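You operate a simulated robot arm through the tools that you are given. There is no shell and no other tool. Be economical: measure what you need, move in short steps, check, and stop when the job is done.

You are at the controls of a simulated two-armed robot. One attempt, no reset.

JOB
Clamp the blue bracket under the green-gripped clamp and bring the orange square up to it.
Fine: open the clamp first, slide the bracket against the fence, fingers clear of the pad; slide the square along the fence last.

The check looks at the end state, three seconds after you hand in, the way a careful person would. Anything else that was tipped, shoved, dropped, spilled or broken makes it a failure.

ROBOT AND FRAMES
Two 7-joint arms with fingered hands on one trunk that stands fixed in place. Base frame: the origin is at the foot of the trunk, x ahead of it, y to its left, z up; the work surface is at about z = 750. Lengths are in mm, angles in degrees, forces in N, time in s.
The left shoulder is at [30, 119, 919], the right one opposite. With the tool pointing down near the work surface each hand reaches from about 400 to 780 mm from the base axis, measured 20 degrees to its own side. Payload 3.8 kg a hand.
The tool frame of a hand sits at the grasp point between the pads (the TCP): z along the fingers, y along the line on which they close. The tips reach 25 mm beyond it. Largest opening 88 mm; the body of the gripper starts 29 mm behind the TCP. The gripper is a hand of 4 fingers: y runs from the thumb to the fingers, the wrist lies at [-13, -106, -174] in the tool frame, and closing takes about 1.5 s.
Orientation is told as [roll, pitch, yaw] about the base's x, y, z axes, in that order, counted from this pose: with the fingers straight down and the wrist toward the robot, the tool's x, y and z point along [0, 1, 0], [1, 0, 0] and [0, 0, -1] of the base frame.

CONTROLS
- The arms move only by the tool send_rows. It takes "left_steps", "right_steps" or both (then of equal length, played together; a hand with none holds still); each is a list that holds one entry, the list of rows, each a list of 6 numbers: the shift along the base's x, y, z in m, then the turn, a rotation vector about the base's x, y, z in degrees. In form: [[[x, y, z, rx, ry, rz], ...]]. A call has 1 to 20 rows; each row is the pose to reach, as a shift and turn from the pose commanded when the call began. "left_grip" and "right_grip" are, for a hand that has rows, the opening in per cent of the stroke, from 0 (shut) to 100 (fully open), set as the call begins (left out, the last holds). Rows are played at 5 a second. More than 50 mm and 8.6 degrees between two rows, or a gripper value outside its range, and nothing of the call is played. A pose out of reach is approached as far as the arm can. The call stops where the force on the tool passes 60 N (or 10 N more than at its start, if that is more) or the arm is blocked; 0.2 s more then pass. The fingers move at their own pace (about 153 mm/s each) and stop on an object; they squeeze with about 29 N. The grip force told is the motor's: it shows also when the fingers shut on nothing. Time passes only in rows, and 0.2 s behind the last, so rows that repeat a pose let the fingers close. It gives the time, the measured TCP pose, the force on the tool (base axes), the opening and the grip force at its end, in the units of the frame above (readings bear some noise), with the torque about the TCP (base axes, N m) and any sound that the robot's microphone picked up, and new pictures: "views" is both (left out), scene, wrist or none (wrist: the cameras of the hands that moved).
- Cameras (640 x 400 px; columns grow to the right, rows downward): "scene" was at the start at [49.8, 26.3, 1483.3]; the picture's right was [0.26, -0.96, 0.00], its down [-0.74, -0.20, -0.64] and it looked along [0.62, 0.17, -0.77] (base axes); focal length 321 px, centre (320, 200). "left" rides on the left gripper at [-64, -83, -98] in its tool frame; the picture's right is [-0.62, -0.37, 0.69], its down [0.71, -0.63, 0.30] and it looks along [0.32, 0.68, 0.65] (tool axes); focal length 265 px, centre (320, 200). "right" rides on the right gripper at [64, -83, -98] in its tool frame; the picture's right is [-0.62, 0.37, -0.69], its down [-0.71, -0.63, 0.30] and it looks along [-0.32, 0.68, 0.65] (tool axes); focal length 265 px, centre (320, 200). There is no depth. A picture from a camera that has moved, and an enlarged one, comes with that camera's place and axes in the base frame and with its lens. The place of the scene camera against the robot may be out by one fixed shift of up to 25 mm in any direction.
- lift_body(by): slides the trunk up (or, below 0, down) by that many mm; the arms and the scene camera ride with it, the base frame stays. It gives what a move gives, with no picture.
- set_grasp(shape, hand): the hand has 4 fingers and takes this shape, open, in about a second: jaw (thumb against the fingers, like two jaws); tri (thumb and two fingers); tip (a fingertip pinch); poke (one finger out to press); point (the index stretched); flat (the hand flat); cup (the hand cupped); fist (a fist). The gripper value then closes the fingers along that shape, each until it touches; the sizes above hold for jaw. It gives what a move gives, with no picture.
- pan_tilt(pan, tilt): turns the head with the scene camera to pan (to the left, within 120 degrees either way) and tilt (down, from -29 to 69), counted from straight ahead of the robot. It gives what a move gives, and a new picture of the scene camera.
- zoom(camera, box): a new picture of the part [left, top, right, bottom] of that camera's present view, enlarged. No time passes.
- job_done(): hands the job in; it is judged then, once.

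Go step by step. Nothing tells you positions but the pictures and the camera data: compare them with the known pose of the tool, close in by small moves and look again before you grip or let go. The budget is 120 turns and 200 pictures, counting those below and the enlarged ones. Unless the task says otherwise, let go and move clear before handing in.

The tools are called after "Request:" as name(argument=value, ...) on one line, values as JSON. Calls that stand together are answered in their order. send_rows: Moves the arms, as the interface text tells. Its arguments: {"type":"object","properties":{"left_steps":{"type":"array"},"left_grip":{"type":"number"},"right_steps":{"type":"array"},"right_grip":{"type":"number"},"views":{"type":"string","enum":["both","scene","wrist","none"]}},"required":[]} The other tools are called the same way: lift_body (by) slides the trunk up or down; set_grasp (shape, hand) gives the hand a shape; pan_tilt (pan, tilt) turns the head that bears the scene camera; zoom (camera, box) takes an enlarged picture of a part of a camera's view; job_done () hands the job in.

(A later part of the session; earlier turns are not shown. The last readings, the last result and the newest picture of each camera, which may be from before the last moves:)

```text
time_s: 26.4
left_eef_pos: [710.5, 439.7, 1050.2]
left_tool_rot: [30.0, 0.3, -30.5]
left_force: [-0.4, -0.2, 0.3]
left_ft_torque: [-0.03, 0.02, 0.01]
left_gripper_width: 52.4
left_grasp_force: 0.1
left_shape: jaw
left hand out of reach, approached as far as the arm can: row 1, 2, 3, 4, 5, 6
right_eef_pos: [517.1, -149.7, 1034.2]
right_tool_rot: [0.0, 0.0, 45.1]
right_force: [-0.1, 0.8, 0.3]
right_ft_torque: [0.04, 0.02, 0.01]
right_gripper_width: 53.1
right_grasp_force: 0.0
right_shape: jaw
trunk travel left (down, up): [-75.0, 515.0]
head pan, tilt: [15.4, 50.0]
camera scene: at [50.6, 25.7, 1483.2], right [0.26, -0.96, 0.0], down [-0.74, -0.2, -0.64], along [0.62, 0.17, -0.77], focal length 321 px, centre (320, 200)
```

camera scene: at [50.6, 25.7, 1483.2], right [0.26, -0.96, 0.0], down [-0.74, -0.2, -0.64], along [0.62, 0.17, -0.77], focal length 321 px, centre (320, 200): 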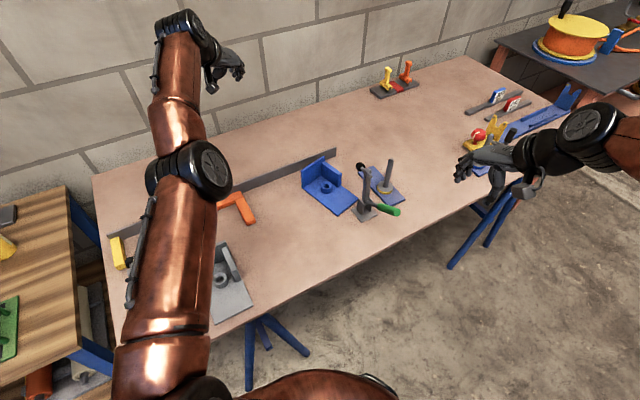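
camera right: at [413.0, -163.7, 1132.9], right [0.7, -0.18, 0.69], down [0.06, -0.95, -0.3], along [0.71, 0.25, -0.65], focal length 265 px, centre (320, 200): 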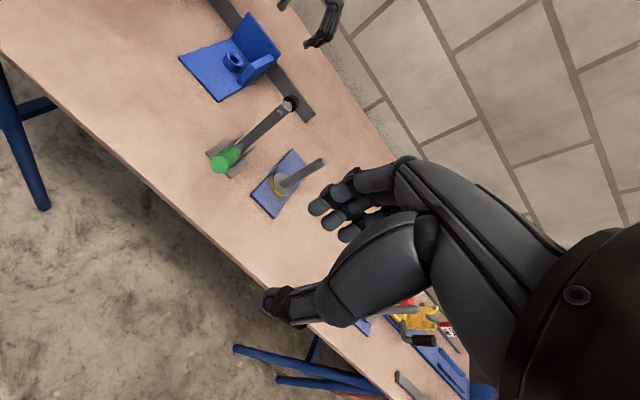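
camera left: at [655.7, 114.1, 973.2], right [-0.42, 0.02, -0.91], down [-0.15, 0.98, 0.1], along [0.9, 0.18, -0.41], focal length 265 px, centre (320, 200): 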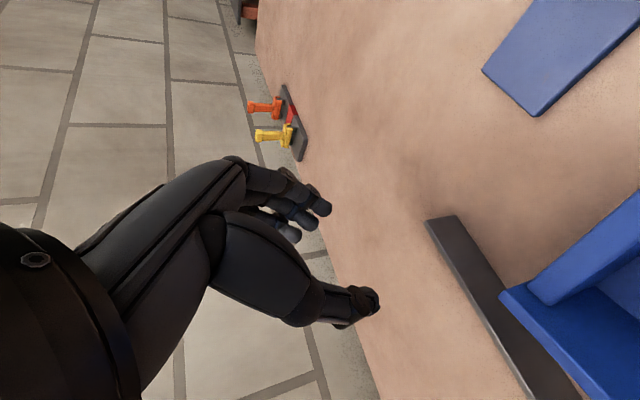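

The arm still slides along its reach limit; undoing the hand tilt and yaw should free it.

Request:
send_rows(left_steps=[[[0, 0, 0.01, -4.9, 1.3, 4.95], [0, 0, 0.02, -9.8, 2.7, 9.9], [0, 0, 0.03, -14.7, 4, 14.9], [0, 0, 0.04, -19.6, 5.3, 19.8], [0, 0, 0.05, -24.4, 6.7, 24.8], [0, 0, 0.06, -29.3, 8, 29.7], [0, 0, 0.06, -29.3, 8, 29.7]]], views="scene")

```text
time_s: 28.0
left_eef_pos: [664.8, 422.3, 1092.6]
left_tool_rot: [-0.2, 0.4, -0.1]
left_force: [0.2, -0.9, 0.1]
left_ft_torque: [-0.01, -0.05, -0.02]
left_gripper_width: 52.7
left_grasp_force: 0.1
left_shape: jaw
left hand out of reach, approached as far as the arm can: row 1, 2, 3, 4, 5, 6, 7
right_eef_pos: [518.0, -148.3, 1033.0]
right_tool_rot: [0.0, 0.0, 44.9]
right_force: [0.5, 0.3, 0.2]
right_ft_torque: [0.02, -0.01, -0.02]
right_gripper_width: 52.9
right_grasp_force: 0.2
right_shape: jaw
trunk travel left (down, up): [-75.0, 515.0]
head pan, tilt: [15.4, 50.0]
camera scene: at [50.5, 26.2, 1483.2], right [0.27, -0.96, 0.0], down [-0.74, -0.2, -0.64], along [0.62, 0.17, -0.77], focal length 321 px, centre (320, 200)
```

scene: 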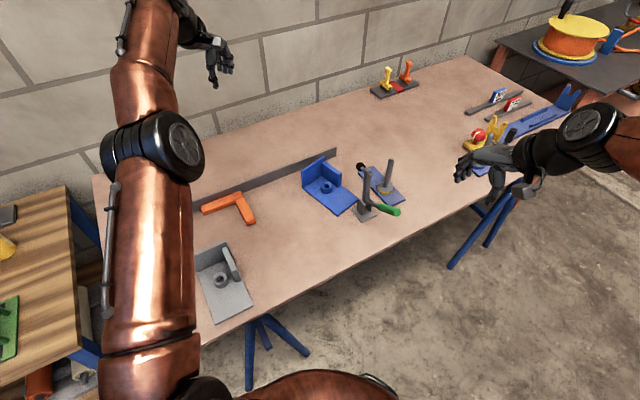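

Request:
send_rows(left_steps=[[[-0.04, 0, 0, 0, 0, 0], [-0.08, 0, 0, 0, 0, 0], [-0.12, 0, 0, 0, 0, 0], [-0.16, 0, 0, 0, 0, 0], [-0.2, 0, 0, 0, 0, 0], [-0.24, 0, 0, 0, 0, 0]]], views="none")

```text
time_s: 29.4
left_eef_pos: [425.3, 424.1, 1093.9]
left_tool_rot: [0.0, 0.2, -0.1]
left_force: [-0.3, 0.5, -0.3]
left_ft_torque: [0.02, 0.0, 0.03]
left_gripper_width: 52.8
left_grasp_force: 0.0
left_shape: jaw
right_eef_pos: [515.9, -149.1, 1033.8]
right_tool_rot: [0.0, -0.1, 45.0]
right_force: [-0.3, -0.9, 0.0]
right_ft_torque: [0.02, -0.02, -0.04]
right_gripper_width: 53.2
right_grasp_force: 0.2
right_shape: jaw
trunk travel left (down, up): [-75.0, 515.0]
head pan, tilt: [15.4, 50.0]
```

The arm is free again; I must stay off its reach limit. New approach: with a closed hand, push the bracket by its boss toward the fence (which will square it), then along it. First I'll hover in front of the boss with the fingers closed.

Request:
send_rows(left_steps=[[[0.02, -0.03, -0.02, 0, 0, 2], [0.045, -0.062, -0.045, 0, 0, 4], [0.07, -0.095, -0.07, 0, 0, 7], [0.095, -0.13, -0.095, 0, 0, 10], [0.12, -0.165, -0.12, 0, 0, 13], [0.145, -0.2, -0.145, 0, 0, 16], [0.17, -0.233, -0.17, 0, 0, 18], [0.192, -0.264, -0.194, 0, 0, 20], [0.192, -0.264, -0.194, 0, 0, 20]]], left_grip=0)

```text
time_s: 31.4
left_eef_pos: [616.7, 159.0, 899.5]
left_tool_rot: [-0.1, 0.2, 19.9]
left_force: [0.7, 0.1, 0.1]
left_ft_torque: [0.01, 0.03, 0.03]
left_gripper_width: 0.1
left_grasp_force: 29.0
left_shape: jaw
right_eef_pos: [517.6, -148.5, 1033.5]
right_tool_rot: [0.1, 0.0, 45.0]
right_force: [0.9, 0.0, -0.4]
right_ft_torque: [0.01, -0.01, 0.05]
right_gripper_width: 53.1
right_grasp_force: 0.1
right_shape: jaw
trunk travel left (down, up): [-75.0, 515.0]
head pan, tilt: [15.4, 50.0]
camera scene: at [49.5, 26.6, 1483.3], right [0.27, -0.96, 0.0], down [-0.74, -0.2, -0.64], along [0.62, 0.17, -0.77], focal length 321 px, centre (320, 200)
camera left: at [560.7, 69.8, 999.4], right [-0.14, -0.71, -0.69], down [-0.84, 0.46, -0.3], along [0.53, 0.54, -0.66], focal length 265 px, centre (320, 200)
```

scene: 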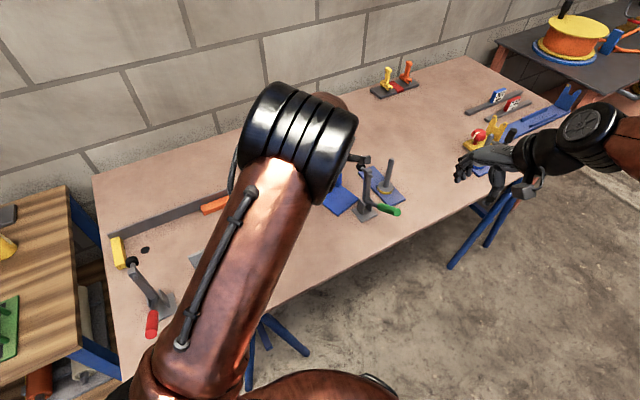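
left: 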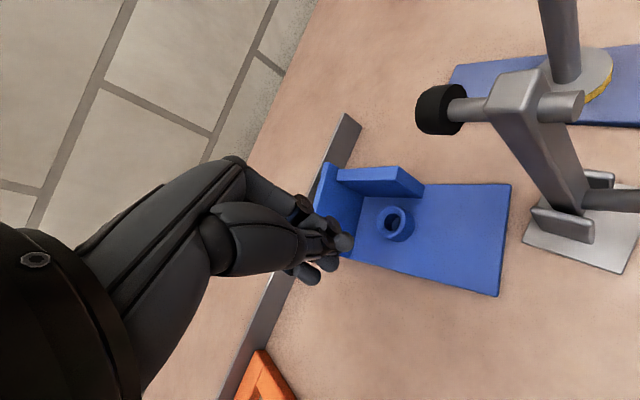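

The boss is where expected, (668,168). I'll lower the closed fingers just above the base plate, in front of the boss.

Request:
send_rows(left_steps=[[[0, 0, -0.03, 0, 0, 0], [0, 0, -0.06, 0, 0, 0], [0, 0, -0.085, 0, 0, 0], [0, 0, -0.1, 0, 0, 0], [0, 0, -0.11, 0, 0, 0], [0, 0, -0.11, 0, 0, 0]]], views="wrist")

```text
time_s: 32.8
left_eef_pos: [617.5, 160.0, 789.9]
left_tool_rot: [0.0, 0.2, 19.9]
left_force: [-1.1, 0.7, -0.3]
left_ft_torque: [-0.02, 0.0, 0.01]
left_gripper_width: 0.0
left_grasp_force: 29.1
left_shape: jaw
right_eef_pos: [518.4, -150.5, 1032.7]
right_tool_rot: [0.0, 0.0, 45.1]
right_force: [0.4, -0.6, 0.4]
right_ft_torque: [0.01, 0.01, -0.01]
right_gripper_width: 53.3
right_grasp_force: 0.0
right_shape: jaw
trunk travel left (down, up): [-75.0, 515.0]
head pan, tilt: [15.4, 50.0]
camera left: at [561.4, 70.4, 889.7], right [-0.14, -0.71, -0.69], down [-0.84, 0.46, -0.3], along [0.53, 0.54, -0.66], focal length 265 px, centre (320, 200)
```

left: 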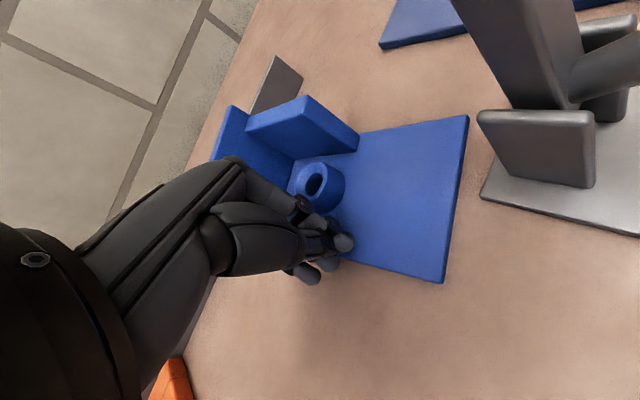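

Fingers sit just in front of the boss with no contact. I'll push toward the fence in 10 mm steps.

Request:
send_rows(left_steps=[[[0.0083, 0.0056, 0, 0, 0, 0], [0.0166, 0.0112, 0, 0, 0, 0], [0.0249, 0.0168, 0, 0, 0, 0], [0.0332, 0.0224, 0, 0, 0, 0], [0.0374, 0.0252, 0, 0, 0, 0]]], views="wrist")

```text
time_s: 34.0
left_eef_pos: [654.8, 184.6, 789.4]
left_tool_rot: [-0.1, 0.3, 19.8]
left_force: [-1.0, 0.6, 0.9]
left_ft_torque: [-0.03, 0.02, -0.03]
left_gripper_width: 0.0
left_grasp_force: 28.9
left_shape: jaw
right_eef_pos: [515.5, -148.2, 1034.9]
right_tool_rot: [-0.1, 0.0, 45.0]
right_force: [0.2, -0.3, 0.6]
right_ft_torque: [-0.01, -0.01, -0.01]
right_gripper_width: 53.1
right_grasp_force: 0.1
right_shape: jaw
trunk travel left (down, up): [-75.0, 515.0]
head pan, tilt: [15.4, 50.0]
camera left: at [598.8, 95.6, 889.3], right [-0.14, -0.71, -0.69], down [-0.84, 0.46, -0.3], along [0.53, 0.54, -0.66], focal length 265 px, centre (320, 200)
```

left: 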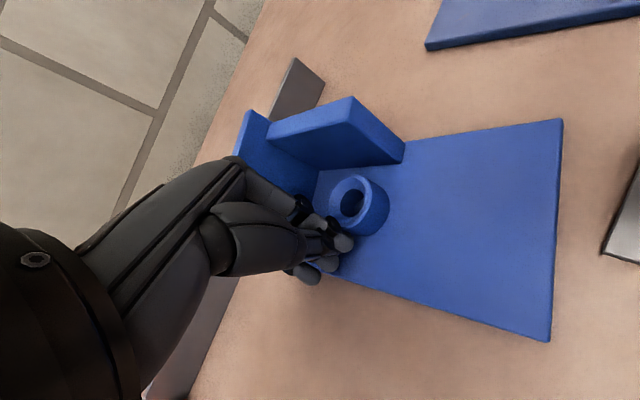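

The fingers passed to the left of the boss and barely moved it. I'll back off, shift right so the finger row is centred behind the boss, and push again.

Request:
send_rows(left_steps=[[[-0.014, -0.005, 0, 0, 0, 0], [-0.028, -0.01, 0, 0, 0, 0], [-0.024, -0.022, 0, 0, 0, 0], [-0.0195, -0.0345, 0, 0, 0, 0], [-0.0195, -0.0345, 0, 0, 0, 0]]], views="both")

```text
time_s: 35.2
left_eef_pos: [635.1, 149.9, 790.1]
left_tool_rot: [0.0, 0.2, 20.0]
left_force: [0.5, -0.5, 0.6]
left_ft_torque: [0.0, -0.01, 0.01]
left_gripper_width: 0.0
left_grasp_force: 29.2
left_shape: jaw
right_eef_pos: [517.7, -149.3, 1034.0]
right_tool_rot: [-0.1, 0.0, 45.0]
right_force: [-0.1, -0.2, 0.6]
right_ft_torque: [0.02, 0.01, 0.02]
right_gripper_width: 53.3
right_grasp_force: 0.1
right_shape: jaw
trunk travel left (down, up): [-75.0, 515.0]
head pan, tilt: [15.4, 50.0]
camera scene: at [49.9, 26.2, 1483.3], right [0.27, -0.96, 0.0], down [-0.74, -0.2, -0.64], along [0.62, 0.17, -0.77], focal length 321 px, centre (320, 200)
camera left: at [578.9, 61.1, 890.0], right [-0.14, -0.71, -0.69], down [-0.84, 0.46, -0.3], along [0.53, 0.54, -0.66], focal length 265 px, centre (320, 200)
```

scene: 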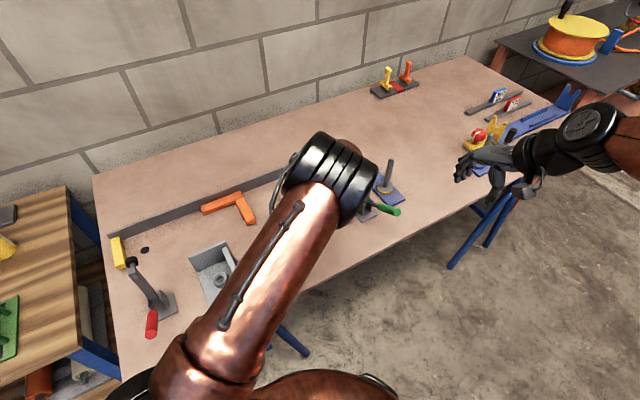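
left: 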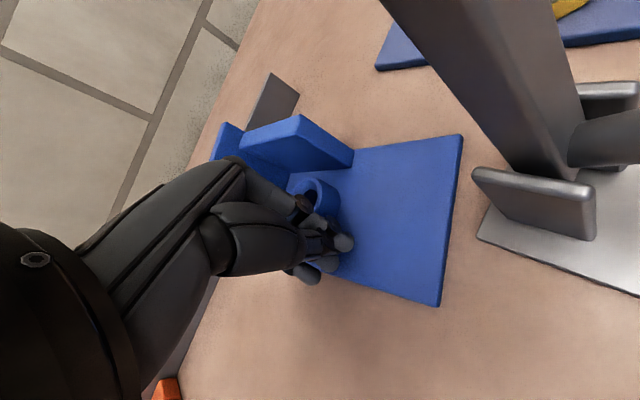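

Request:
send_rows(left_steps=[[[0.009, 0.004, 0, 0, 0, 0], [0.0175, 0.009, 0, 0, 0, 0], [0.0255, 0.0145, 0, 0, 0, 0], [0.0335, 0.02, 0, 0, 0, 0], [0.0335, 0.02, 0, 0, 0, 0]]], views="wrist")

```text
time_s: 36.4
left_eef_pos: [669.0, 170.7, 789.0]
left_tool_rot: [-0.1, 0.2, 19.9]
left_force: [-1.2, -1.0, -1.3]
left_ft_torque: [-0.03, 0.02, 0.0]
left_gripper_width: 0.0
left_grasp_force: 29.0
left_shape: jaw
right_eef_pos: [518.0, -150.0, 1035.2]
right_tool_rot: [-0.1, 0.0, 45.0]
right_force: [0.5, -0.5, -0.7]
right_ft_torque: [0.0, -0.02, 0.03]
right_gripper_width: 53.1
right_grasp_force: 0.1
right_shape: jaw
trunk travel left (down, up): [-75.0, 515.0]
head pan, tilt: [15.4, 50.0]
camera left: at [612.8, 80.9, 889.4], right [-0.14, -0.71, -0.69], down [-0.84, 0.46, -0.3], along [0.53, 0.54, -0.66], focal length 265 px, centre (320, 200)
```

left: 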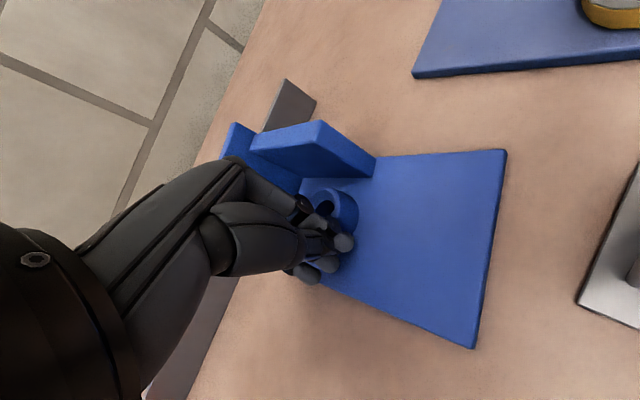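

The bracket is now sliding toward the fence. I'll continue in small steps and watch force.

Request:
send_rows(left_steps=[[[0.006, 0.0045, 0, 0, 0, 0], [0.012, 0.009, 0, 0, 0, 0], [0.018, 0.0135, 0, 0, 0, 0], [0.024, 0.018, 0, 0, 0, 0], [0.03, 0.0225, 0, 0, 0, 0], [0.03, 0.0225, 0, 0, 0, 0]]], views="wrist")

```text
time_s: 37.8
left_eef_pos: [698.2, 193.0, 790.9]
left_tool_rot: [0.0, 0.4, 19.9]
left_force: [-4.4, -1.8, 0.6]
left_ft_torque: [-0.05, 0.08, 0.0]
left_gripper_width: 0.2
left_grasp_force: 29.0
left_shape: jaw
right_eef_pos: [516.5, -148.9, 1034.9]
right_tool_rot: [0.0, 0.0, 45.0]
right_force: [0.2, -0.3, 0.0]
right_ft_torque: [-0.03, 0.02, -0.02]
right_gripper_width: 53.2
right_grasp_force: 0.0
right_shape: jaw
trunk travel left (down, up): [-75.0, 515.0]
head pan, tilt: [15.4, 50.0]
camera left: at [642.1, 103.8, 889.6], right [-0.14, -0.71, -0.69], down [-0.84, 0.46, -0.3], along [0.53, 0.54, -0.66], focal length 265 px, centre (320, 200)
```

left: 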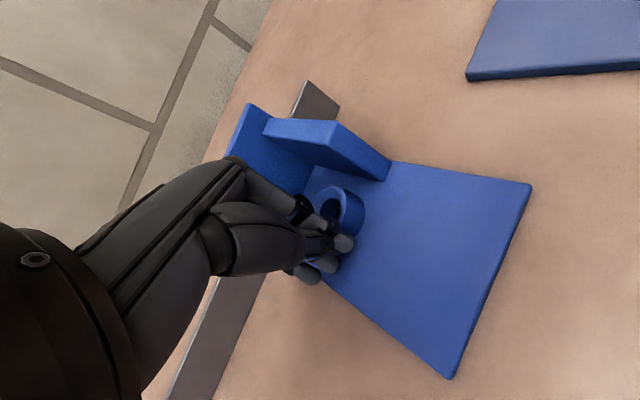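

The bracket now appears flush with the fence (front edge at −44°), with about 20 mm still to go along the fence. I'll go round to the boss's left side with yaw −20° and push it along.

Request:
send_rows(left_steps=[[[-0.011, -0.004, 0, 0, 0, 0], [-0.022, -0.008, 0, 0, 0, 0], [-0.024, -0.004, 0, 0, 0, -8], [-0.024, 0.001, 0, 0, 0, -16], [-0.024, 0.006, 0, 0, 0, -24], [-0.024, 0.01, 0, 0, 0, -32], [-0.023, 0.012, 0, 0, 0, -40], [-0.023, 0.012, 0, 0, 0, -40]]], views="wrist")

```text
time_s: 39.6
left_eef_pos: [675.1, 204.1, 788.8]
left_tool_rot: [0.0, 0.2, -20.2]
left_force: [0.4, 0.9, 0.2]
left_ft_torque: [0.0, -0.01, 0.03]
left_gripper_width: 0.5
left_grasp_force: 28.9
left_shape: jaw
right_eef_pos: [518.0, -148.8, 1033.3]
right_tool_rot: [0.0, 0.0, 45.0]
right_force: [-0.2, 0.1, -0.5]
right_ft_torque: [0.02, 0.03, 0.02]
right_gripper_width: 53.1
right_grasp_force: 0.1
right_shape: jaw
trunk travel left (down, up): [-75.0, 515.0]
head pan, tilt: [15.4, 50.0]
camera left: at [575.5, 172.7, 889.6], right [-0.56, -0.45, -0.69], down [-0.35, 0.89, -0.3], along [0.75, 0.07, -0.66], focal length 265 px, centre (320, 200)
```

left: 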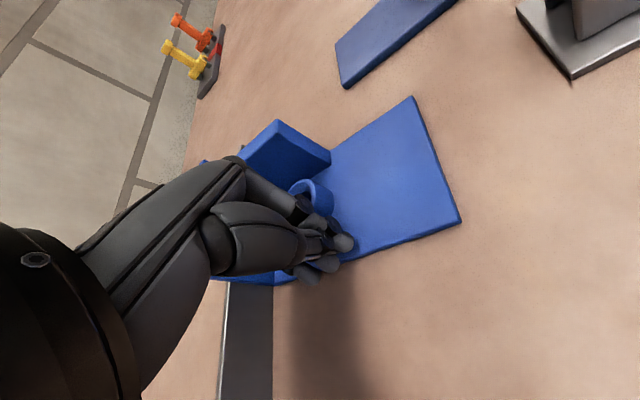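

Request:
send_rows(left_steps=[[[0.0085, -0.003, 0, 0, 0, 0], [0.017, -0.006, 0, 0, 0, 0], [0.0225, -0.0105, 0, 0, 0, 0], [0.028, -0.0155, 0, 0, 0, 0], [0.0315, -0.0185, 0, 0, 0, 0], [0.0315, -0.0185, 0, 0, 0, 0]]], views="wrist")

```text
time_s: 41.0
left_eef_pos: [707.0, 186.7, 788.3]
left_tool_rot: [0.0, 0.4, -20.1]
left_force: [-3.3, 0.0, 0.9]
left_ft_torque: [-0.02, 0.06, -0.01]
left_gripper_width: 0.0
left_grasp_force: 29.0
left_shape: jaw
right_eef_pos: [517.0, -147.6, 1033.2]
right_tool_rot: [0.0, 0.0, 45.0]
right_force: [-0.7, -0.5, 0.1]
right_ft_torque: [0.02, -0.01, -0.01]
right_gripper_width: 53.2
right_grasp_force: 0.0
right_shape: jaw
trunk travel left (down, up): [-75.0, 515.0]
head pan, tilt: [15.4, 50.0]
camera left: at [607.1, 153.9, 889.5], right [-0.56, -0.45, -0.69], down [-0.35, 0.89, -0.3], along [0.75, 0.07, -0.66], focal length 265 px, centre (320, 200)
```

left: 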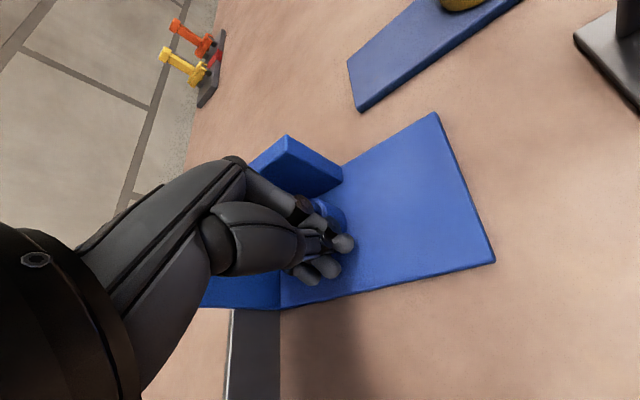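

Now centre r≈395 against the pad's 404, front edge still square. A final 8 mm push along the fence.

Request:
send_rows(left_steps=[[[0.003, -0.0025, 0, 0, 0, 0], [0.0062, -0.0052, 0, 0, 0, 0], [0.0062, -0.0052, 0, 0, 0, 0]]], views="none")

Request:
send_rows(left_steps=[[[-0.015, 0.006, 0, 0, 0, 0], [-0.025, 0.011, 0.02, 0, 0, 0], [-0.03, 0.02, 0.06, 0, 0, 0], [-0.04, 0.04, 0.1, 0, 0, 0], [-0.05, 0.08, 0.14, 0, 0, 0], [-0.06, 0.12, 0.16, 0, 0, 0], [-0.08, 0.16, 0.17, 0, 0, 0]]])

```text
time_s: 41.8
left_eef_pos: [713.2, 179.9, 789.7]
left_tool_rot: [-0.1, 0.2, -20.2]
left_force: [-5.8, -1.1, -0.2]
left_ft_torque: [0.02, 0.09, 0.01]
left_gripper_width: 0.1
left_grasp_force: 29.1
left_shape: jaw
right_eef_pos: [517.0, -149.0, 1032.4]
right_tool_rot: [0.1, 0.0, 45.0]
right_force: [0.3, -0.7, -0.5]
right_ft_torque: [0.01, -0.03, -0.03]
right_gripper_width: 53.3
right_grasp_force: 0.1
right_shape: jaw
trunk travel left (down, up): [-75.0, 515.0]
head pan, tilt: [15.4, 50.0]
```

```text
refused: row 5 steps farther than a row can; nothing moved
```

Request:
send_rows(left_steps=[[[-0.015, 0.006, 0, 0, 0, 0], [-0.025, 0.011, 0.02, 0, 0, 0], [-0.03, 0.02, 0.06, 0, 0, 0], [-0.04, 0.04, 0.1, 0, 0, 0], [-0.05, 0.07, 0.13, 0, 0, 0], [-0.06, 0.11, 0.15, 0, 0, 0], [-0.08, 0.15, 0.16, 0, 0, 0], [-0.08, 0.15, 0.16, 0, 0, 0]]])

Request:
zoom(camera="left", box=[320, 0, 640, 200])

Request:
zoom(camera="scene", box=[270, 130, 430, 230])

```text
time_s: 43.6
left_eef_pos: [632.9, 331.4, 949.9]
left_tool_rot: [0.0, 0.3, -20.2]
left_force: [-1.0, 0.1, -0.5]
left_ft_torque: [0.0, -0.02, 0.01]
left_gripper_width: 0.0
left_grasp_force: 28.6
left_shape: jaw
right_eef_pos: [517.3, -148.8, 1034.6]
right_tool_rot: [0.0, 0.1, 45.0]
right_force: [-0.4, -0.6, -0.1]
right_ft_torque: [0.01, 0.02, 0.0]
right_gripper_width: 53.4
right_grasp_force: 0.2
right_shape: jaw
trunk travel left (down, up): [-75.0, 515.0]
head pan, tilt: [15.4, 50.0]
camera scene: at [50.3, 25.8, 1483.2], right [0.26, -0.96, 0.0], down [-0.74, -0.2, -0.64], along [0.62, 0.17, -0.77], focal length 321 px, centre (320, 200)
camera left: at [533.0, 299.1, 1050.6], right [-0.56, -0.45, -0.69], down [-0.35, 0.89, -0.3], along [0.75, 0.07, -0.66], focal length 265 px, centre (320, 200)
```

scene: 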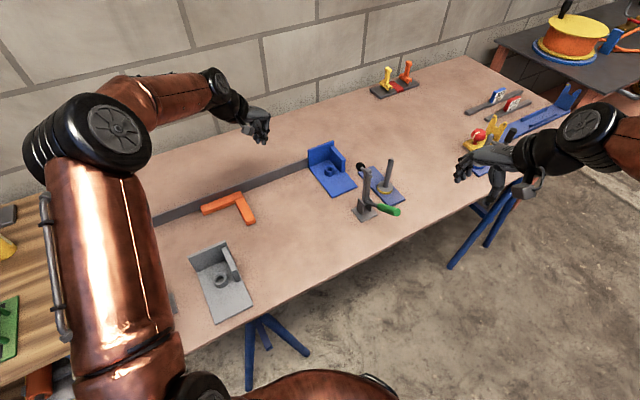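
left: 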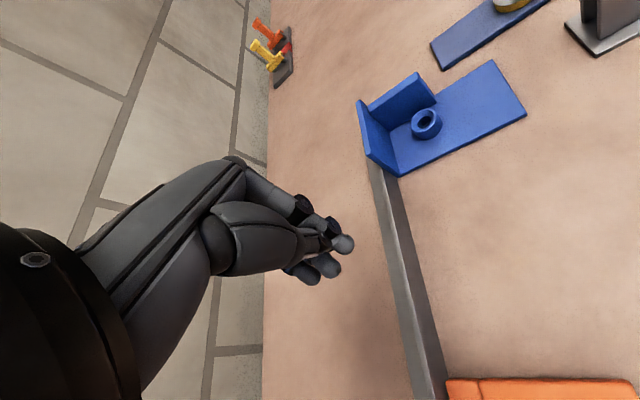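

```text
2.00 times, centred on (480, 100) of left
camera zoom: at [533.0, 299.1, 1050.6], right [-0.56, -0.45, -0.69], down [-0.35, 0.89, -0.3], along [0.75, 0.07, -0.66], focal length 531 px, centre (0, 400)
```

zoom: 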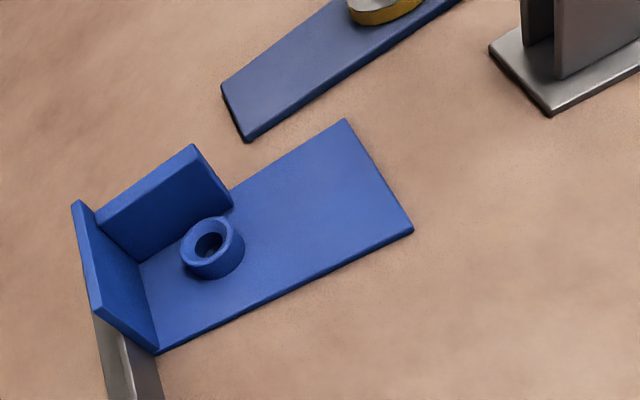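

```text
4.00 times, centred on (350, 180) of scene
camera zoom: at [50.3, 25.8, 1483.2], right [0.26, -0.96, 0.0], down [-0.74, -0.2, -0.64], along [0.62, 0.17, -0.77], focal length 1285 px, centre (200, 280)
```

zoom: 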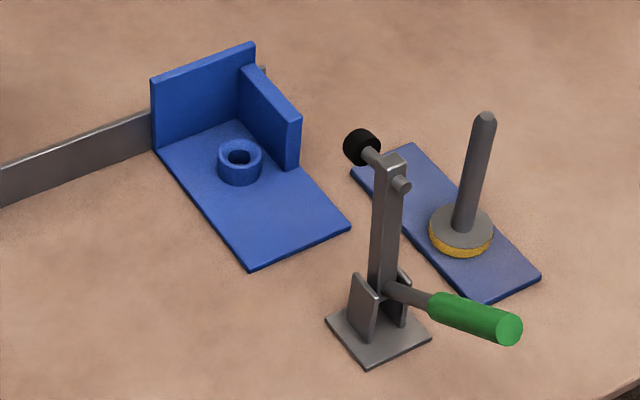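

The bracket is flush at the fence, spans r≈356–446 and the pad position (r≈404, s≈567) lies over its foot. Now I'll bring the right hand above the laid-back handle to close the clamp.

Request:
send_rows(right_steps=[[[0.01, 0.03, 0, 0, 0, 0], [0.02, 0.065, -0.02, 0, 0, 0], [0.03, 0.1, -0.04, 0, 0, 0], [0.039, 0.129, -0.06, 0, 0, 0], [0.039, 0.129, -0.074, 0, 0, 0], [0.039, 0.129, -0.074, 0, 0, 0]]], right_grip=85)

```text
time_s: 45.0
left_eef_pos: [632.1, 332.1, 949.6]
left_tool_rot: [-0.1, 0.2, -20.1]
left_force: [-0.3, 0.1, 0.2]
left_ft_torque: [0.01, 0.02, 0.0]
left_gripper_width: 0.0
left_grasp_force: 29.6
left_shape: jaw
right_eef_pos: [557.4, -20.3, 960.3]
right_tool_rot: [0.0, -0.1, 45.1]
right_force: [0.7, -0.2, 0.6]
right_ft_torque: [-0.01, 0.0, 0.01]
right_gripper_width: 74.6
right_grasp_force: 0.0
right_shape: jaw
trunk travel left (down, up): [-75.0, 515.0]
head pan, tilt: [15.4, 50.0]
camera scene: at [49.9, 26.5, 1483.3], right [0.27, -0.96, 0.0], down [-0.74, -0.2, -0.64], along [0.62, 0.17, -0.77], focal length 321 px, centre (320, 200)
camera right: at [452.3, -33.4, 1058.7], right [0.7, -0.18, 0.69], down [0.06, -0.95, -0.3], along [0.71, 0.25, -0.65], focal length 265 px, centre (320, 200)
```

scene: 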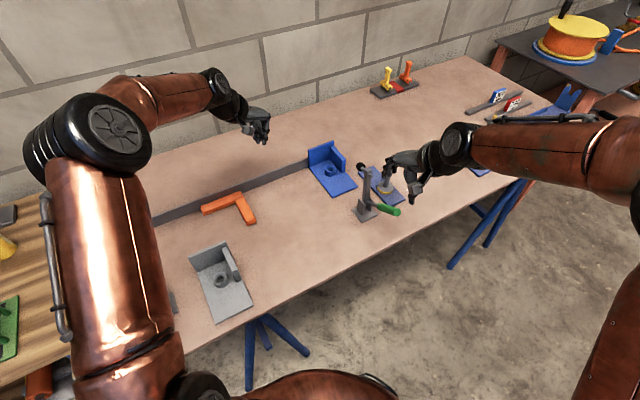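
right: 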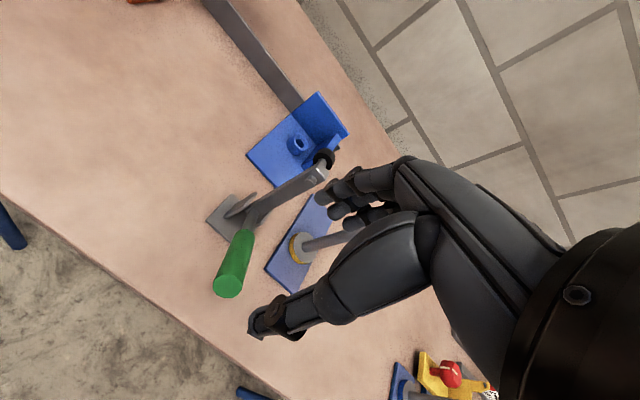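

The handle tip triangulates to (547,−32,869), centred in my open jaw. I'll descend so the thumb drops in front of the tip, then push it up and over toward the fence.

Request:
send_rows(right_steps=[[[0, 0, -0.03, 0, 0, 0], [0, 0, -0.06, 0, 0, 0], [0, 0, -0.083, 0, 0, 0], [0, 0, -0.083, 0, 0, 0]]], views="wrist")

```text
time_s: 46.0
left_eef_pos: [632.3, 331.6, 950.5]
left_tool_rot: [0.0, 0.2, -20.1]
left_force: [0.3, 0.3, 0.0]
left_ft_torque: [0.01, 0.0, -0.02]
left_gripper_width: 0.0
left_grasp_force: 29.0
left_shape: jaw
right_eef_pos: [555.2, -19.3, 876.0]
right_tool_rot: [0.0, 0.0, 45.0]
right_force: [0.0, 0.5, -0.4]
right_ft_torque: [-0.01, 0.06, -0.02]
right_gripper_width: 74.4
right_grasp_force: 0.1
right_shape: jaw
trunk travel left (down, up): [-75.0, 515.0]
head pan, tilt: [15.4, 50.0]
camera right: at [451.6, -34.0, 975.7], right [0.7, -0.18, 0.69], down [0.06, -0.95, -0.3], along [0.71, 0.25, -0.65], focal length 265 px, centre (320, 200)
```

right: 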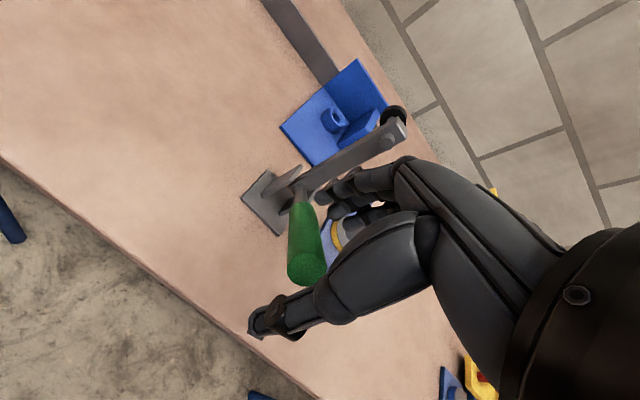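

Aligned. Push along the arc, first half.

Request:
send_rows(right_steps=[[[0.0105, 0.0107, 0.0, 0, 0, 0], [0.0175, 0.0179, 0.011, 0, 0, 0], [0.0245, 0.025, 0.023, 0, 0, 0], [0.0315, 0.0321, 0.031, 0, 0, 0], [0.0385, 0.0393, 0.038, 0, 0, 0], [0.0455, 0.0464, 0.043, 0, 0, 0], [0.0525, 0.0536, 0.048, 0, 0, 0], [0.0595, 0.0607, 0.051, 0, 0, 0], [0.0665, 0.0678, 0.054, 0, 0, 0]]])

```text
time_s: 48.0
left_eef_pos: [633.3, 332.1, 949.0]
left_tool_rot: [-0.1, 0.4, -20.2]
left_force: [0.2, 0.1, 0.2]
left_ft_torque: [0.0, -0.01, -0.01]
left_gripper_width: 0.0
left_grasp_force: 29.3
left_shape: jaw
right_eef_pos: [623.9, 49.1, 930.0]
right_tool_rot: [0.0, 0.1, 45.0]
right_force: [-0.5, -1.6, 1.3]
right_ft_torque: [-0.01, 0.04, -0.02]
right_gripper_width: 74.7
right_grasp_force: 0.0
right_shape: jaw
trunk travel left (down, up): [-75.0, 515.0]
head pan, tilt: [15.4, 50.0]
camera scene: at [50.1, 26.6, 1483.2], right [0.27, -0.96, 0.0], down [-0.74, -0.2, -0.64], along [0.62, 0.17, -0.77], focal length 321 px, centre (320, 200)
camera right: at [518.6, 34.6, 1029.6], right [0.7, -0.18, 0.69], down [0.06, -0.95, -0.3], along [0.71, 0.25, -0.65], focal length 265 px, centre (320, 200)
```

scene: 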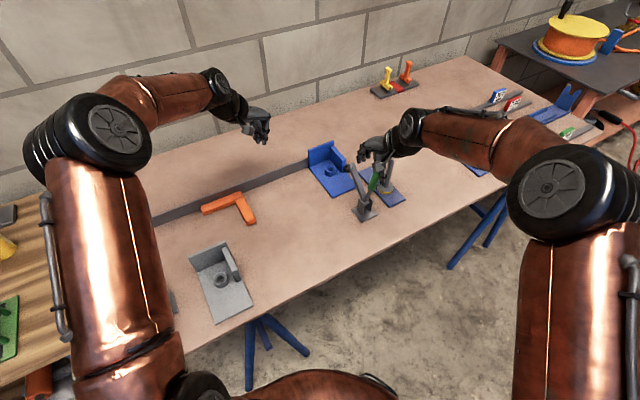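
right: 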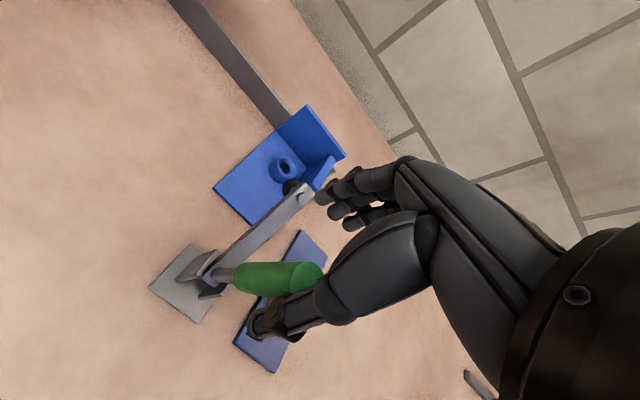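

The lever follows and the arm is coming down. Second half of the arc.

Request:
send_rows(right_steps=[[[0.0084, 0.0086, 0.002, 0, 0, 0], [0.0168, 0.0171, 0.003, 0, 0, 0], [0.0252, 0.0257, 0.002, 0, 0, 0], [0.0336, 0.0343, -0.003, 0, 0, 0], [0.0406, 0.0414, -0.01, 0, 0, 0], [0.0476, 0.0486, -0.018, 0, 0, 0], [0.0546, 0.0557, -0.025, 0, 0, 0]]])

```text
time_s: 49.6
left_eef_pos: [632.7, 331.8, 950.2]
left_tool_rot: [-0.1, 0.3, -20.2]
left_force: [-0.1, -1.3, 0.1]
left_ft_torque: [0.02, 0.04, 0.03]
left_gripper_width: 0.0
left_grasp_force: 29.1
left_shape: jaw
right_eef_pos: [677.4, 105.1, 905.3]
right_tool_rot: [0.1, 0.0, 45.0]
right_force: [0.0, -0.3, -0.6]
right_ft_torque: [0.0, 0.0, 0.01]
right_gripper_width: 74.9
right_grasp_force: 0.0
right_shape: jaw
trunk travel left (down, up): [-75.0, 515.0]
head pan, tilt: [15.4, 50.0]
camera scene: at [50.2, 26.7, 1483.2], right [0.26, -0.96, 0.0], down [-0.74, -0.2, -0.64], along [0.62, 0.17, -0.77], focal length 321 px, centre (320, 200)
camera right: at [572.8, 90.2, 1004.7], right [0.7, -0.18, 0.69], down [0.06, -0.95, -0.3], along [0.71, 0.25, -0.65], focal length 265 px, centre (320, 200)
```

scene: 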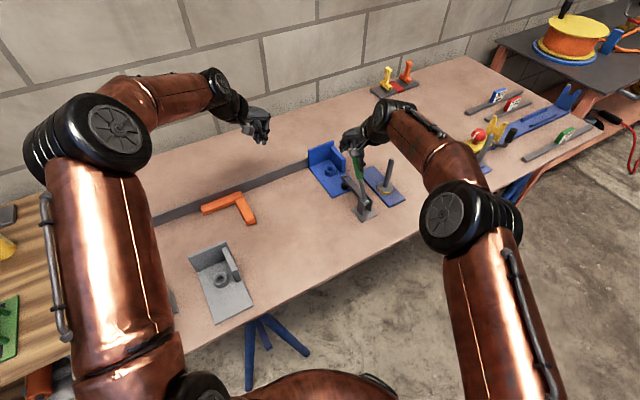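
right: 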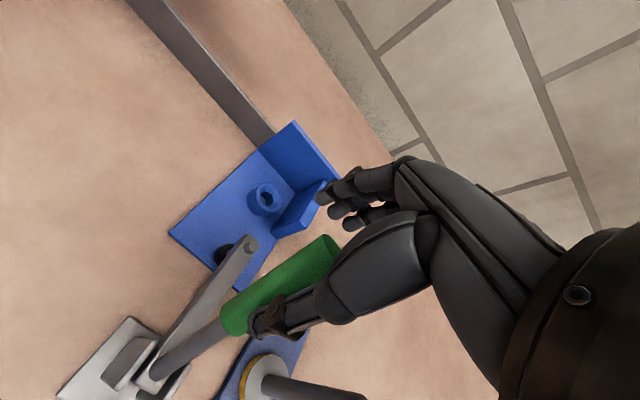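

Request:
zoom(camera="right", box=[120, 160, 360, 330])

Request:
zoom(camera="scene", box=[290, 130, 410, 230])

Request:
zoom(camera="left", box=[340, 0, 640, 200])

```text
2.35 times, centred on (240, 245) of right
camera zoom: at [572.8, 90.2, 1004.7], right [0.7, -0.18, 0.69], down [0.06, -0.95, -0.3], along [0.71, 0.25, -0.65], focal length 624 px, centre (508, 94)
```

zoom: 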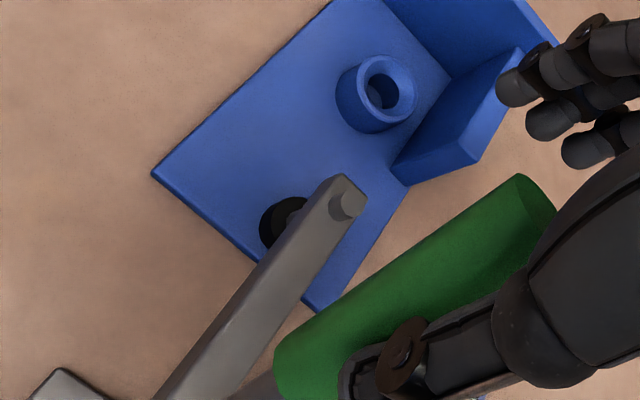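

```text
4.00 times, centred on (350, 180) of scene
camera zoom: at [50.2, 26.7, 1483.2], right [0.26, -0.96, 0.0], down [-0.74, -0.2, -0.64], along [0.62, 0.17, -0.77], focal length 1285 px, centre (200, 280)
```

zoom: 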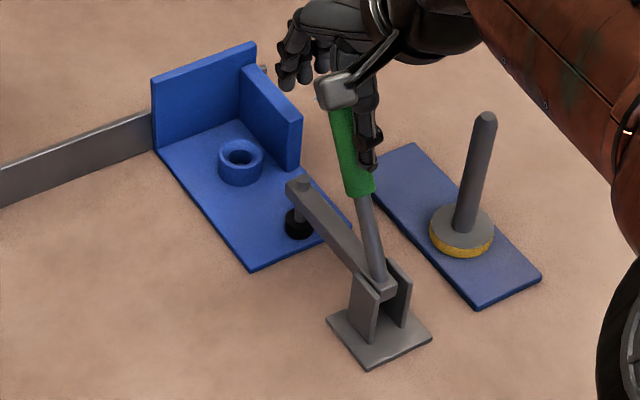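

```text
2.00 times, centred on (490, 100) of left
camera zoom: at [533.1, 299.6, 1050.2], right [-0.56, -0.45, -0.69], down [-0.35, 0.89, -0.3], along [0.75, 0.07, -0.66], focal length 531 px, centre (-20, 400)
```

zoom: 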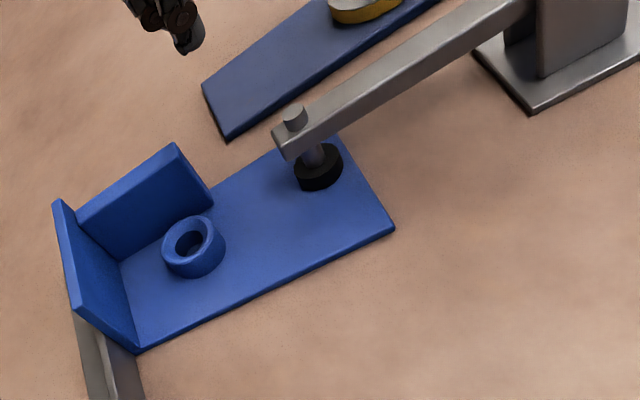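

The pad is coming down well inside the bracket's foot. I'll press the handle on until it resists.

Request:
send_rows(right_steps=[[[0.0035, 0.0036, -0.003, 0, 0, 0], [0.007, 0.0071, -0.006, 0, 0, 0], [0.0105, 0.0107, -0.009, 0, 0, 0], [0.014, 0.0143, -0.012, 0, 0, 0], [0.014, 0.0143, -0.012, 0, 0, 0]]])

```text
time_s: 50.8
left_eef_pos: [631.6, 332.4, 952.0]
left_tool_rot: [0.0, 0.3, -20.2]
left_force: [-1.0, -0.4, 0.0]
left_ft_torque: [-0.03, 0.0, 0.0]
left_gripper_width: 0.1
left_grasp_force: 28.6
left_shape: jaw
right_eef_pos: [682.7, 111.5, 894.9]
right_tool_rot: [-0.1, -0.1, 45.0]
right_force: [-4.3, -4.6, 13.1]
right_ft_torque: [-0.6, 0.54, 0.02]
right_gripper_width: 76.1
right_grasp_force: 0.0
right_shape: jaw
right hand out of reach, approached as far as the arm can: row 3, 4, 5
trunk travel left (down, up): [-75.0, 515.0]
head pan, tilt: [15.4, 50.0]
camera scene: at [47.9, 25.5, 1483.4], right [0.26, -0.96, 0.0], down [-0.74, -0.2, -0.64], along [0.62, 0.17, -0.77], focal length 321 px, centre (320, 200)
camera right: at [577.9, 98.5, 993.5], right [0.7, -0.18, 0.69], down [0.06, -0.95, -0.3], along [0.71, 0.25, -0.65], focal length 265 px, centre (320, 200)
```

scene: 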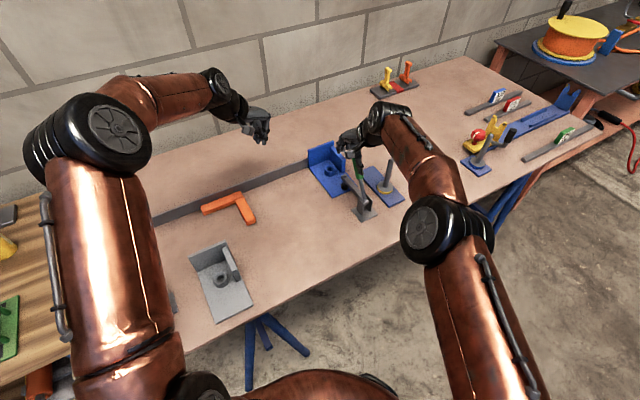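
right: 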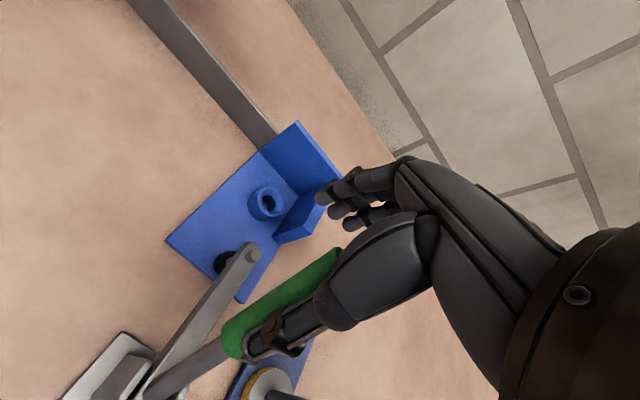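

Request:
zoom(camera="left", box=[420, 0, 580, 110])

Request:
zoom(camera="scene", box=[310, 130, 410, 230])

```text
3.64 times, centred on (500, 55) of left
camera zoom: at [531.5, 298.8, 1051.4], right [-0.56, -0.45, -0.69], down [-0.35, 0.89, -0.3], along [0.75, 0.07, -0.66], focal length 965 px, centre (-334, 727)
```

zoom: 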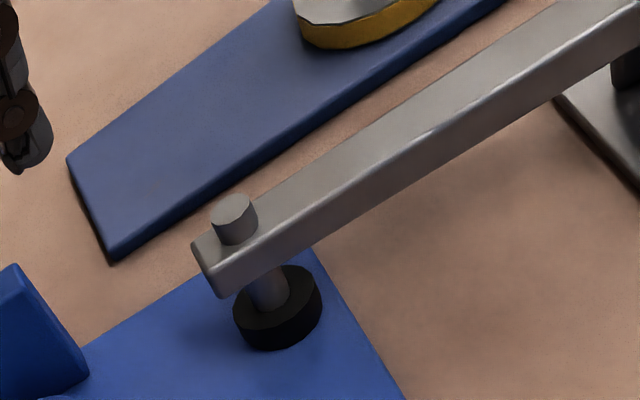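

```text
4.00 times, centred on (360, 180) of scene
camera zoom: at [47.9, 25.5, 1483.4], right [0.26, -0.96, 0.0], down [-0.74, -0.2, -0.64], along [0.62, 0.17, -0.77], focal length 1285 px, centre (160, 280)
```

zoom: 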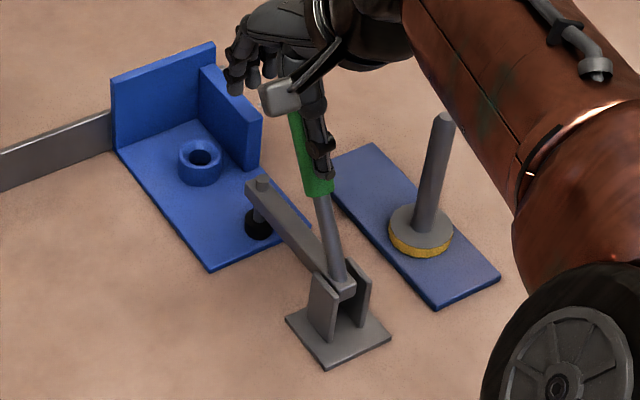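

The pad looks seated on the plate and the handle met resistance. I'll back the right hand out upward and check that the lever stays put.

Request:
send_rows(right_steps=[[[-0.004, -0.004, 0.01, 0, 0, 0], [-0.006, -0.006, 0.03, 0, 0, 0], [-0.008, -0.008, 0.06, 0, 0, 0], [-0.01, -0.01, 0.09, 0, 0, 0], [-0.03, -0.03, 0.12, 0, 0, 0], [-0.06, -0.06, 0.13, 0, 0, 0], [-0.09, -0.09, 0.13, 0, 0, 0], [-0.11, -0.13, 0.13, 0, 0, 0]]])

```text
time_s: 52.6
left_eef_pos: [632.0, 329.6, 950.6]
left_tool_rot: [0.0, 0.2, -20.2]
left_force: [1.0, -0.4, -0.4]
left_ft_torque: [0.05, 0.02, 0.0]
left_gripper_width: 0.0
left_grasp_force: 28.8
left_shape: jaw
right_eef_pos: [573.5, -16.8, 1023.5]
right_tool_rot: [-0.1, -0.1, 45.0]
right_force: [-1.0, 0.4, 0.0]
right_ft_torque: [0.01, 0.01, -0.01]
right_gripper_width: 75.0
right_grasp_force: 0.1
right_shape: jaw
trunk travel left (down, up): [-75.0, 515.0]
head pan, tilt: [15.4, 50.0]
camera scene: at [49.4, 25.2, 1483.3], right [0.27, -0.96, 0.0], down [-0.74, -0.2, -0.64], along [0.62, 0.17, -0.77], focal length 321 px, centre (320, 200)
camera right: at [467.6, -31.3, 1122.8], right [0.7, -0.18, 0.69], down [0.06, -0.95, -0.31], along [0.71, 0.26, -0.65], focal length 265 px, centre (320, 200)
```

scene: 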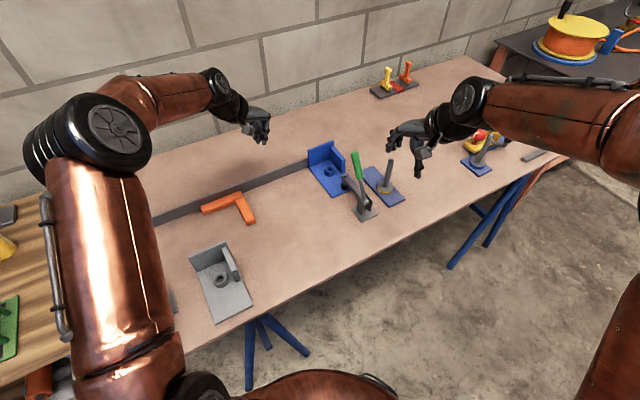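
right: 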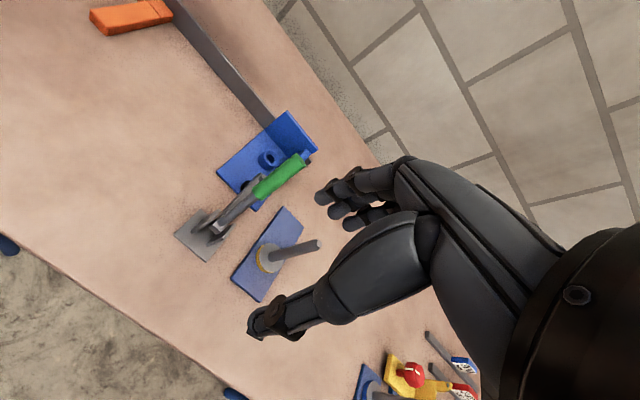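

The lever holds in its closed position, with the pad on the bracket's foot. Next is the square: I'll bring the closed left hand to the left of its perpendicular leg, yaw −44.5°, and look.

Request:
send_rows(left_steps=[[[-0.031, 0.017, -0.012, 0, 0, -6], [-0.062, 0.034, -0.025, 0, 0, -12], [-0.093, 0.051, -0.037, 0, 0, -18], [-0.124, 0.068, -0.05, 0, 0, -24.4], [-0.124, 0.068, -0.05, 0, 0, -24.4]]], left_grip=0)

```text
time_s: 53.8
left_eef_pos: [508.5, 397.3, 900.1]
left_tool_rot: [-0.1, 0.3, -44.7]
left_force: [0.0, 1.0, -0.7]
left_ft_torque: [0.0, -0.01, -0.01]
left_gripper_width: 0.1
left_grasp_force: 29.0
left_shape: jaw
right_eef_pos: [572.9, -17.2, 1022.3]
right_tool_rot: [0.0, -0.1, 45.1]
right_force: [-0.3, -0.1, 0.6]
right_ft_torque: [0.02, 0.0, 0.03]
right_gripper_width: 75.1
right_grasp_force: 0.0
right_shape: jaw
trunk travel left (down, up): [-75.0, 515.0]
head pan, tilt: [15.4, 50.0]
camera scene: at [50.1, 26.0, 1483.3], right [0.26, -0.96, 0.0], down [-0.74, -0.2, -0.64], along [0.62, 0.17, -0.77], focal length 321 px, centre (320, 200)
camera left: at [405.1, 410.1, 999.4], right [-0.7, -0.18, -0.69], down [0.05, 0.95, -0.3], along [0.71, -0.25, -0.66], focal length 265 px, centre (320, 200)
```

scene: 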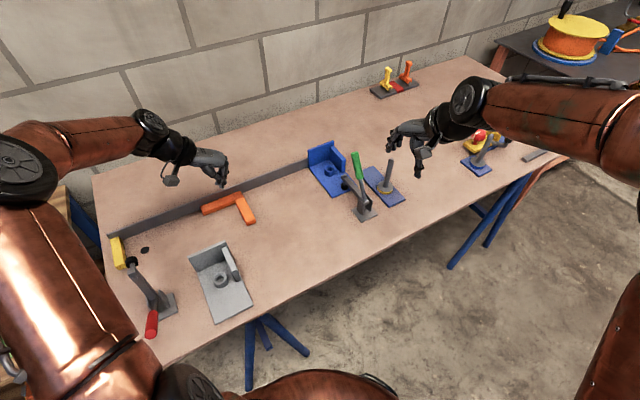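
left: 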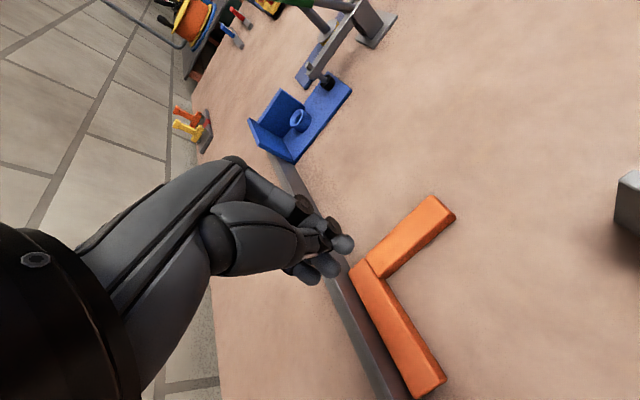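

The square's inner face is at r≈105, with its inner corner at s≈671. I'll shift slightly and descend into the L, fingertips just above the table.

Request:
send_rows(left_steps=[[[-0.0153, -0.0014, -0.03, 0, 0, 0], [-0.0153, -0.0014, -0.06, 0, 0, 0], [-0.0153, -0.0014, -0.09, 0, 0, 0], [-0.0153, -0.0014, -0.108, 0, 0, 0], [-0.0153, -0.0014, -0.119, 0, 0, 0], [-0.0153, -0.0014, -0.119, 0, 0, 0]]])

```text
time_s: 55.2
left_eef_pos: [493.6, 397.1, 779.9]
left_tool_rot: [0.0, 0.1, -44.6]
left_force: [-0.5, 0.7, -0.6]
left_ft_torque: [-0.01, 0.02, 0.0]
left_gripper_width: 0.0
left_grasp_force: 28.9
left_shape: jaw
right_eef_pos: [573.6, -17.3, 1024.2]
right_tool_rot: [0.0, 0.0, 45.0]
right_force: [0.4, 0.3, 0.3]
right_ft_torque: [-0.01, -0.02, -0.02]
right_gripper_width: 75.0
right_grasp_force: 0.1
right_shape: jaw
trunk travel left (down, up): [-75.0, 515.0]
head pan, tilt: [15.4, 50.0]
camera scene: at [49.9, 26.3, 1483.3], right [0.26, -0.96, 0.0], down [-0.74, -0.2, -0.64], along [0.62, 0.17, -0.77], focal length 321 px, centre (320, 200)
camera left: at [389.7, 409.8, 880.4], right [-0.7, -0.18, -0.69], down [0.05, 0.95, -0.3], along [0.71, -0.25, -0.66], focal length 265 px, centre (320, 200)
```

scene: 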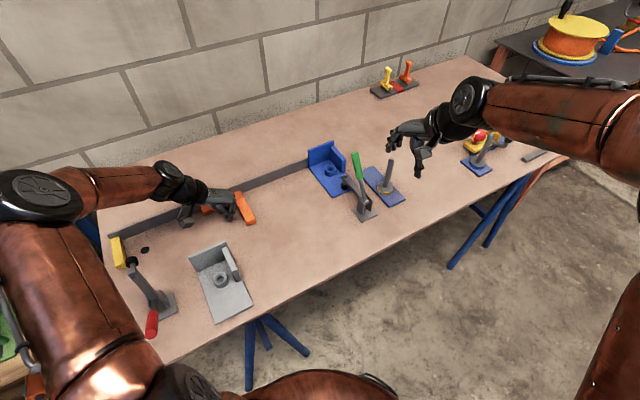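
left: 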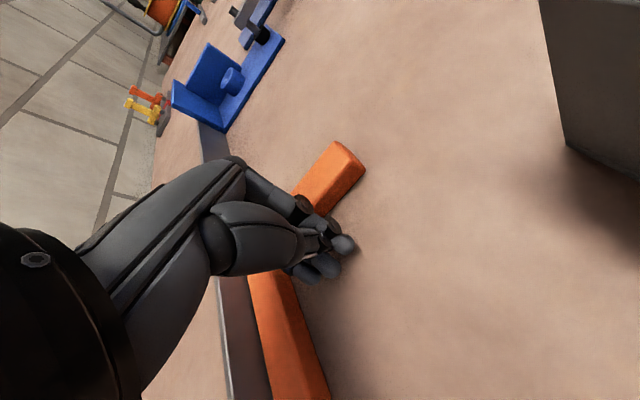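

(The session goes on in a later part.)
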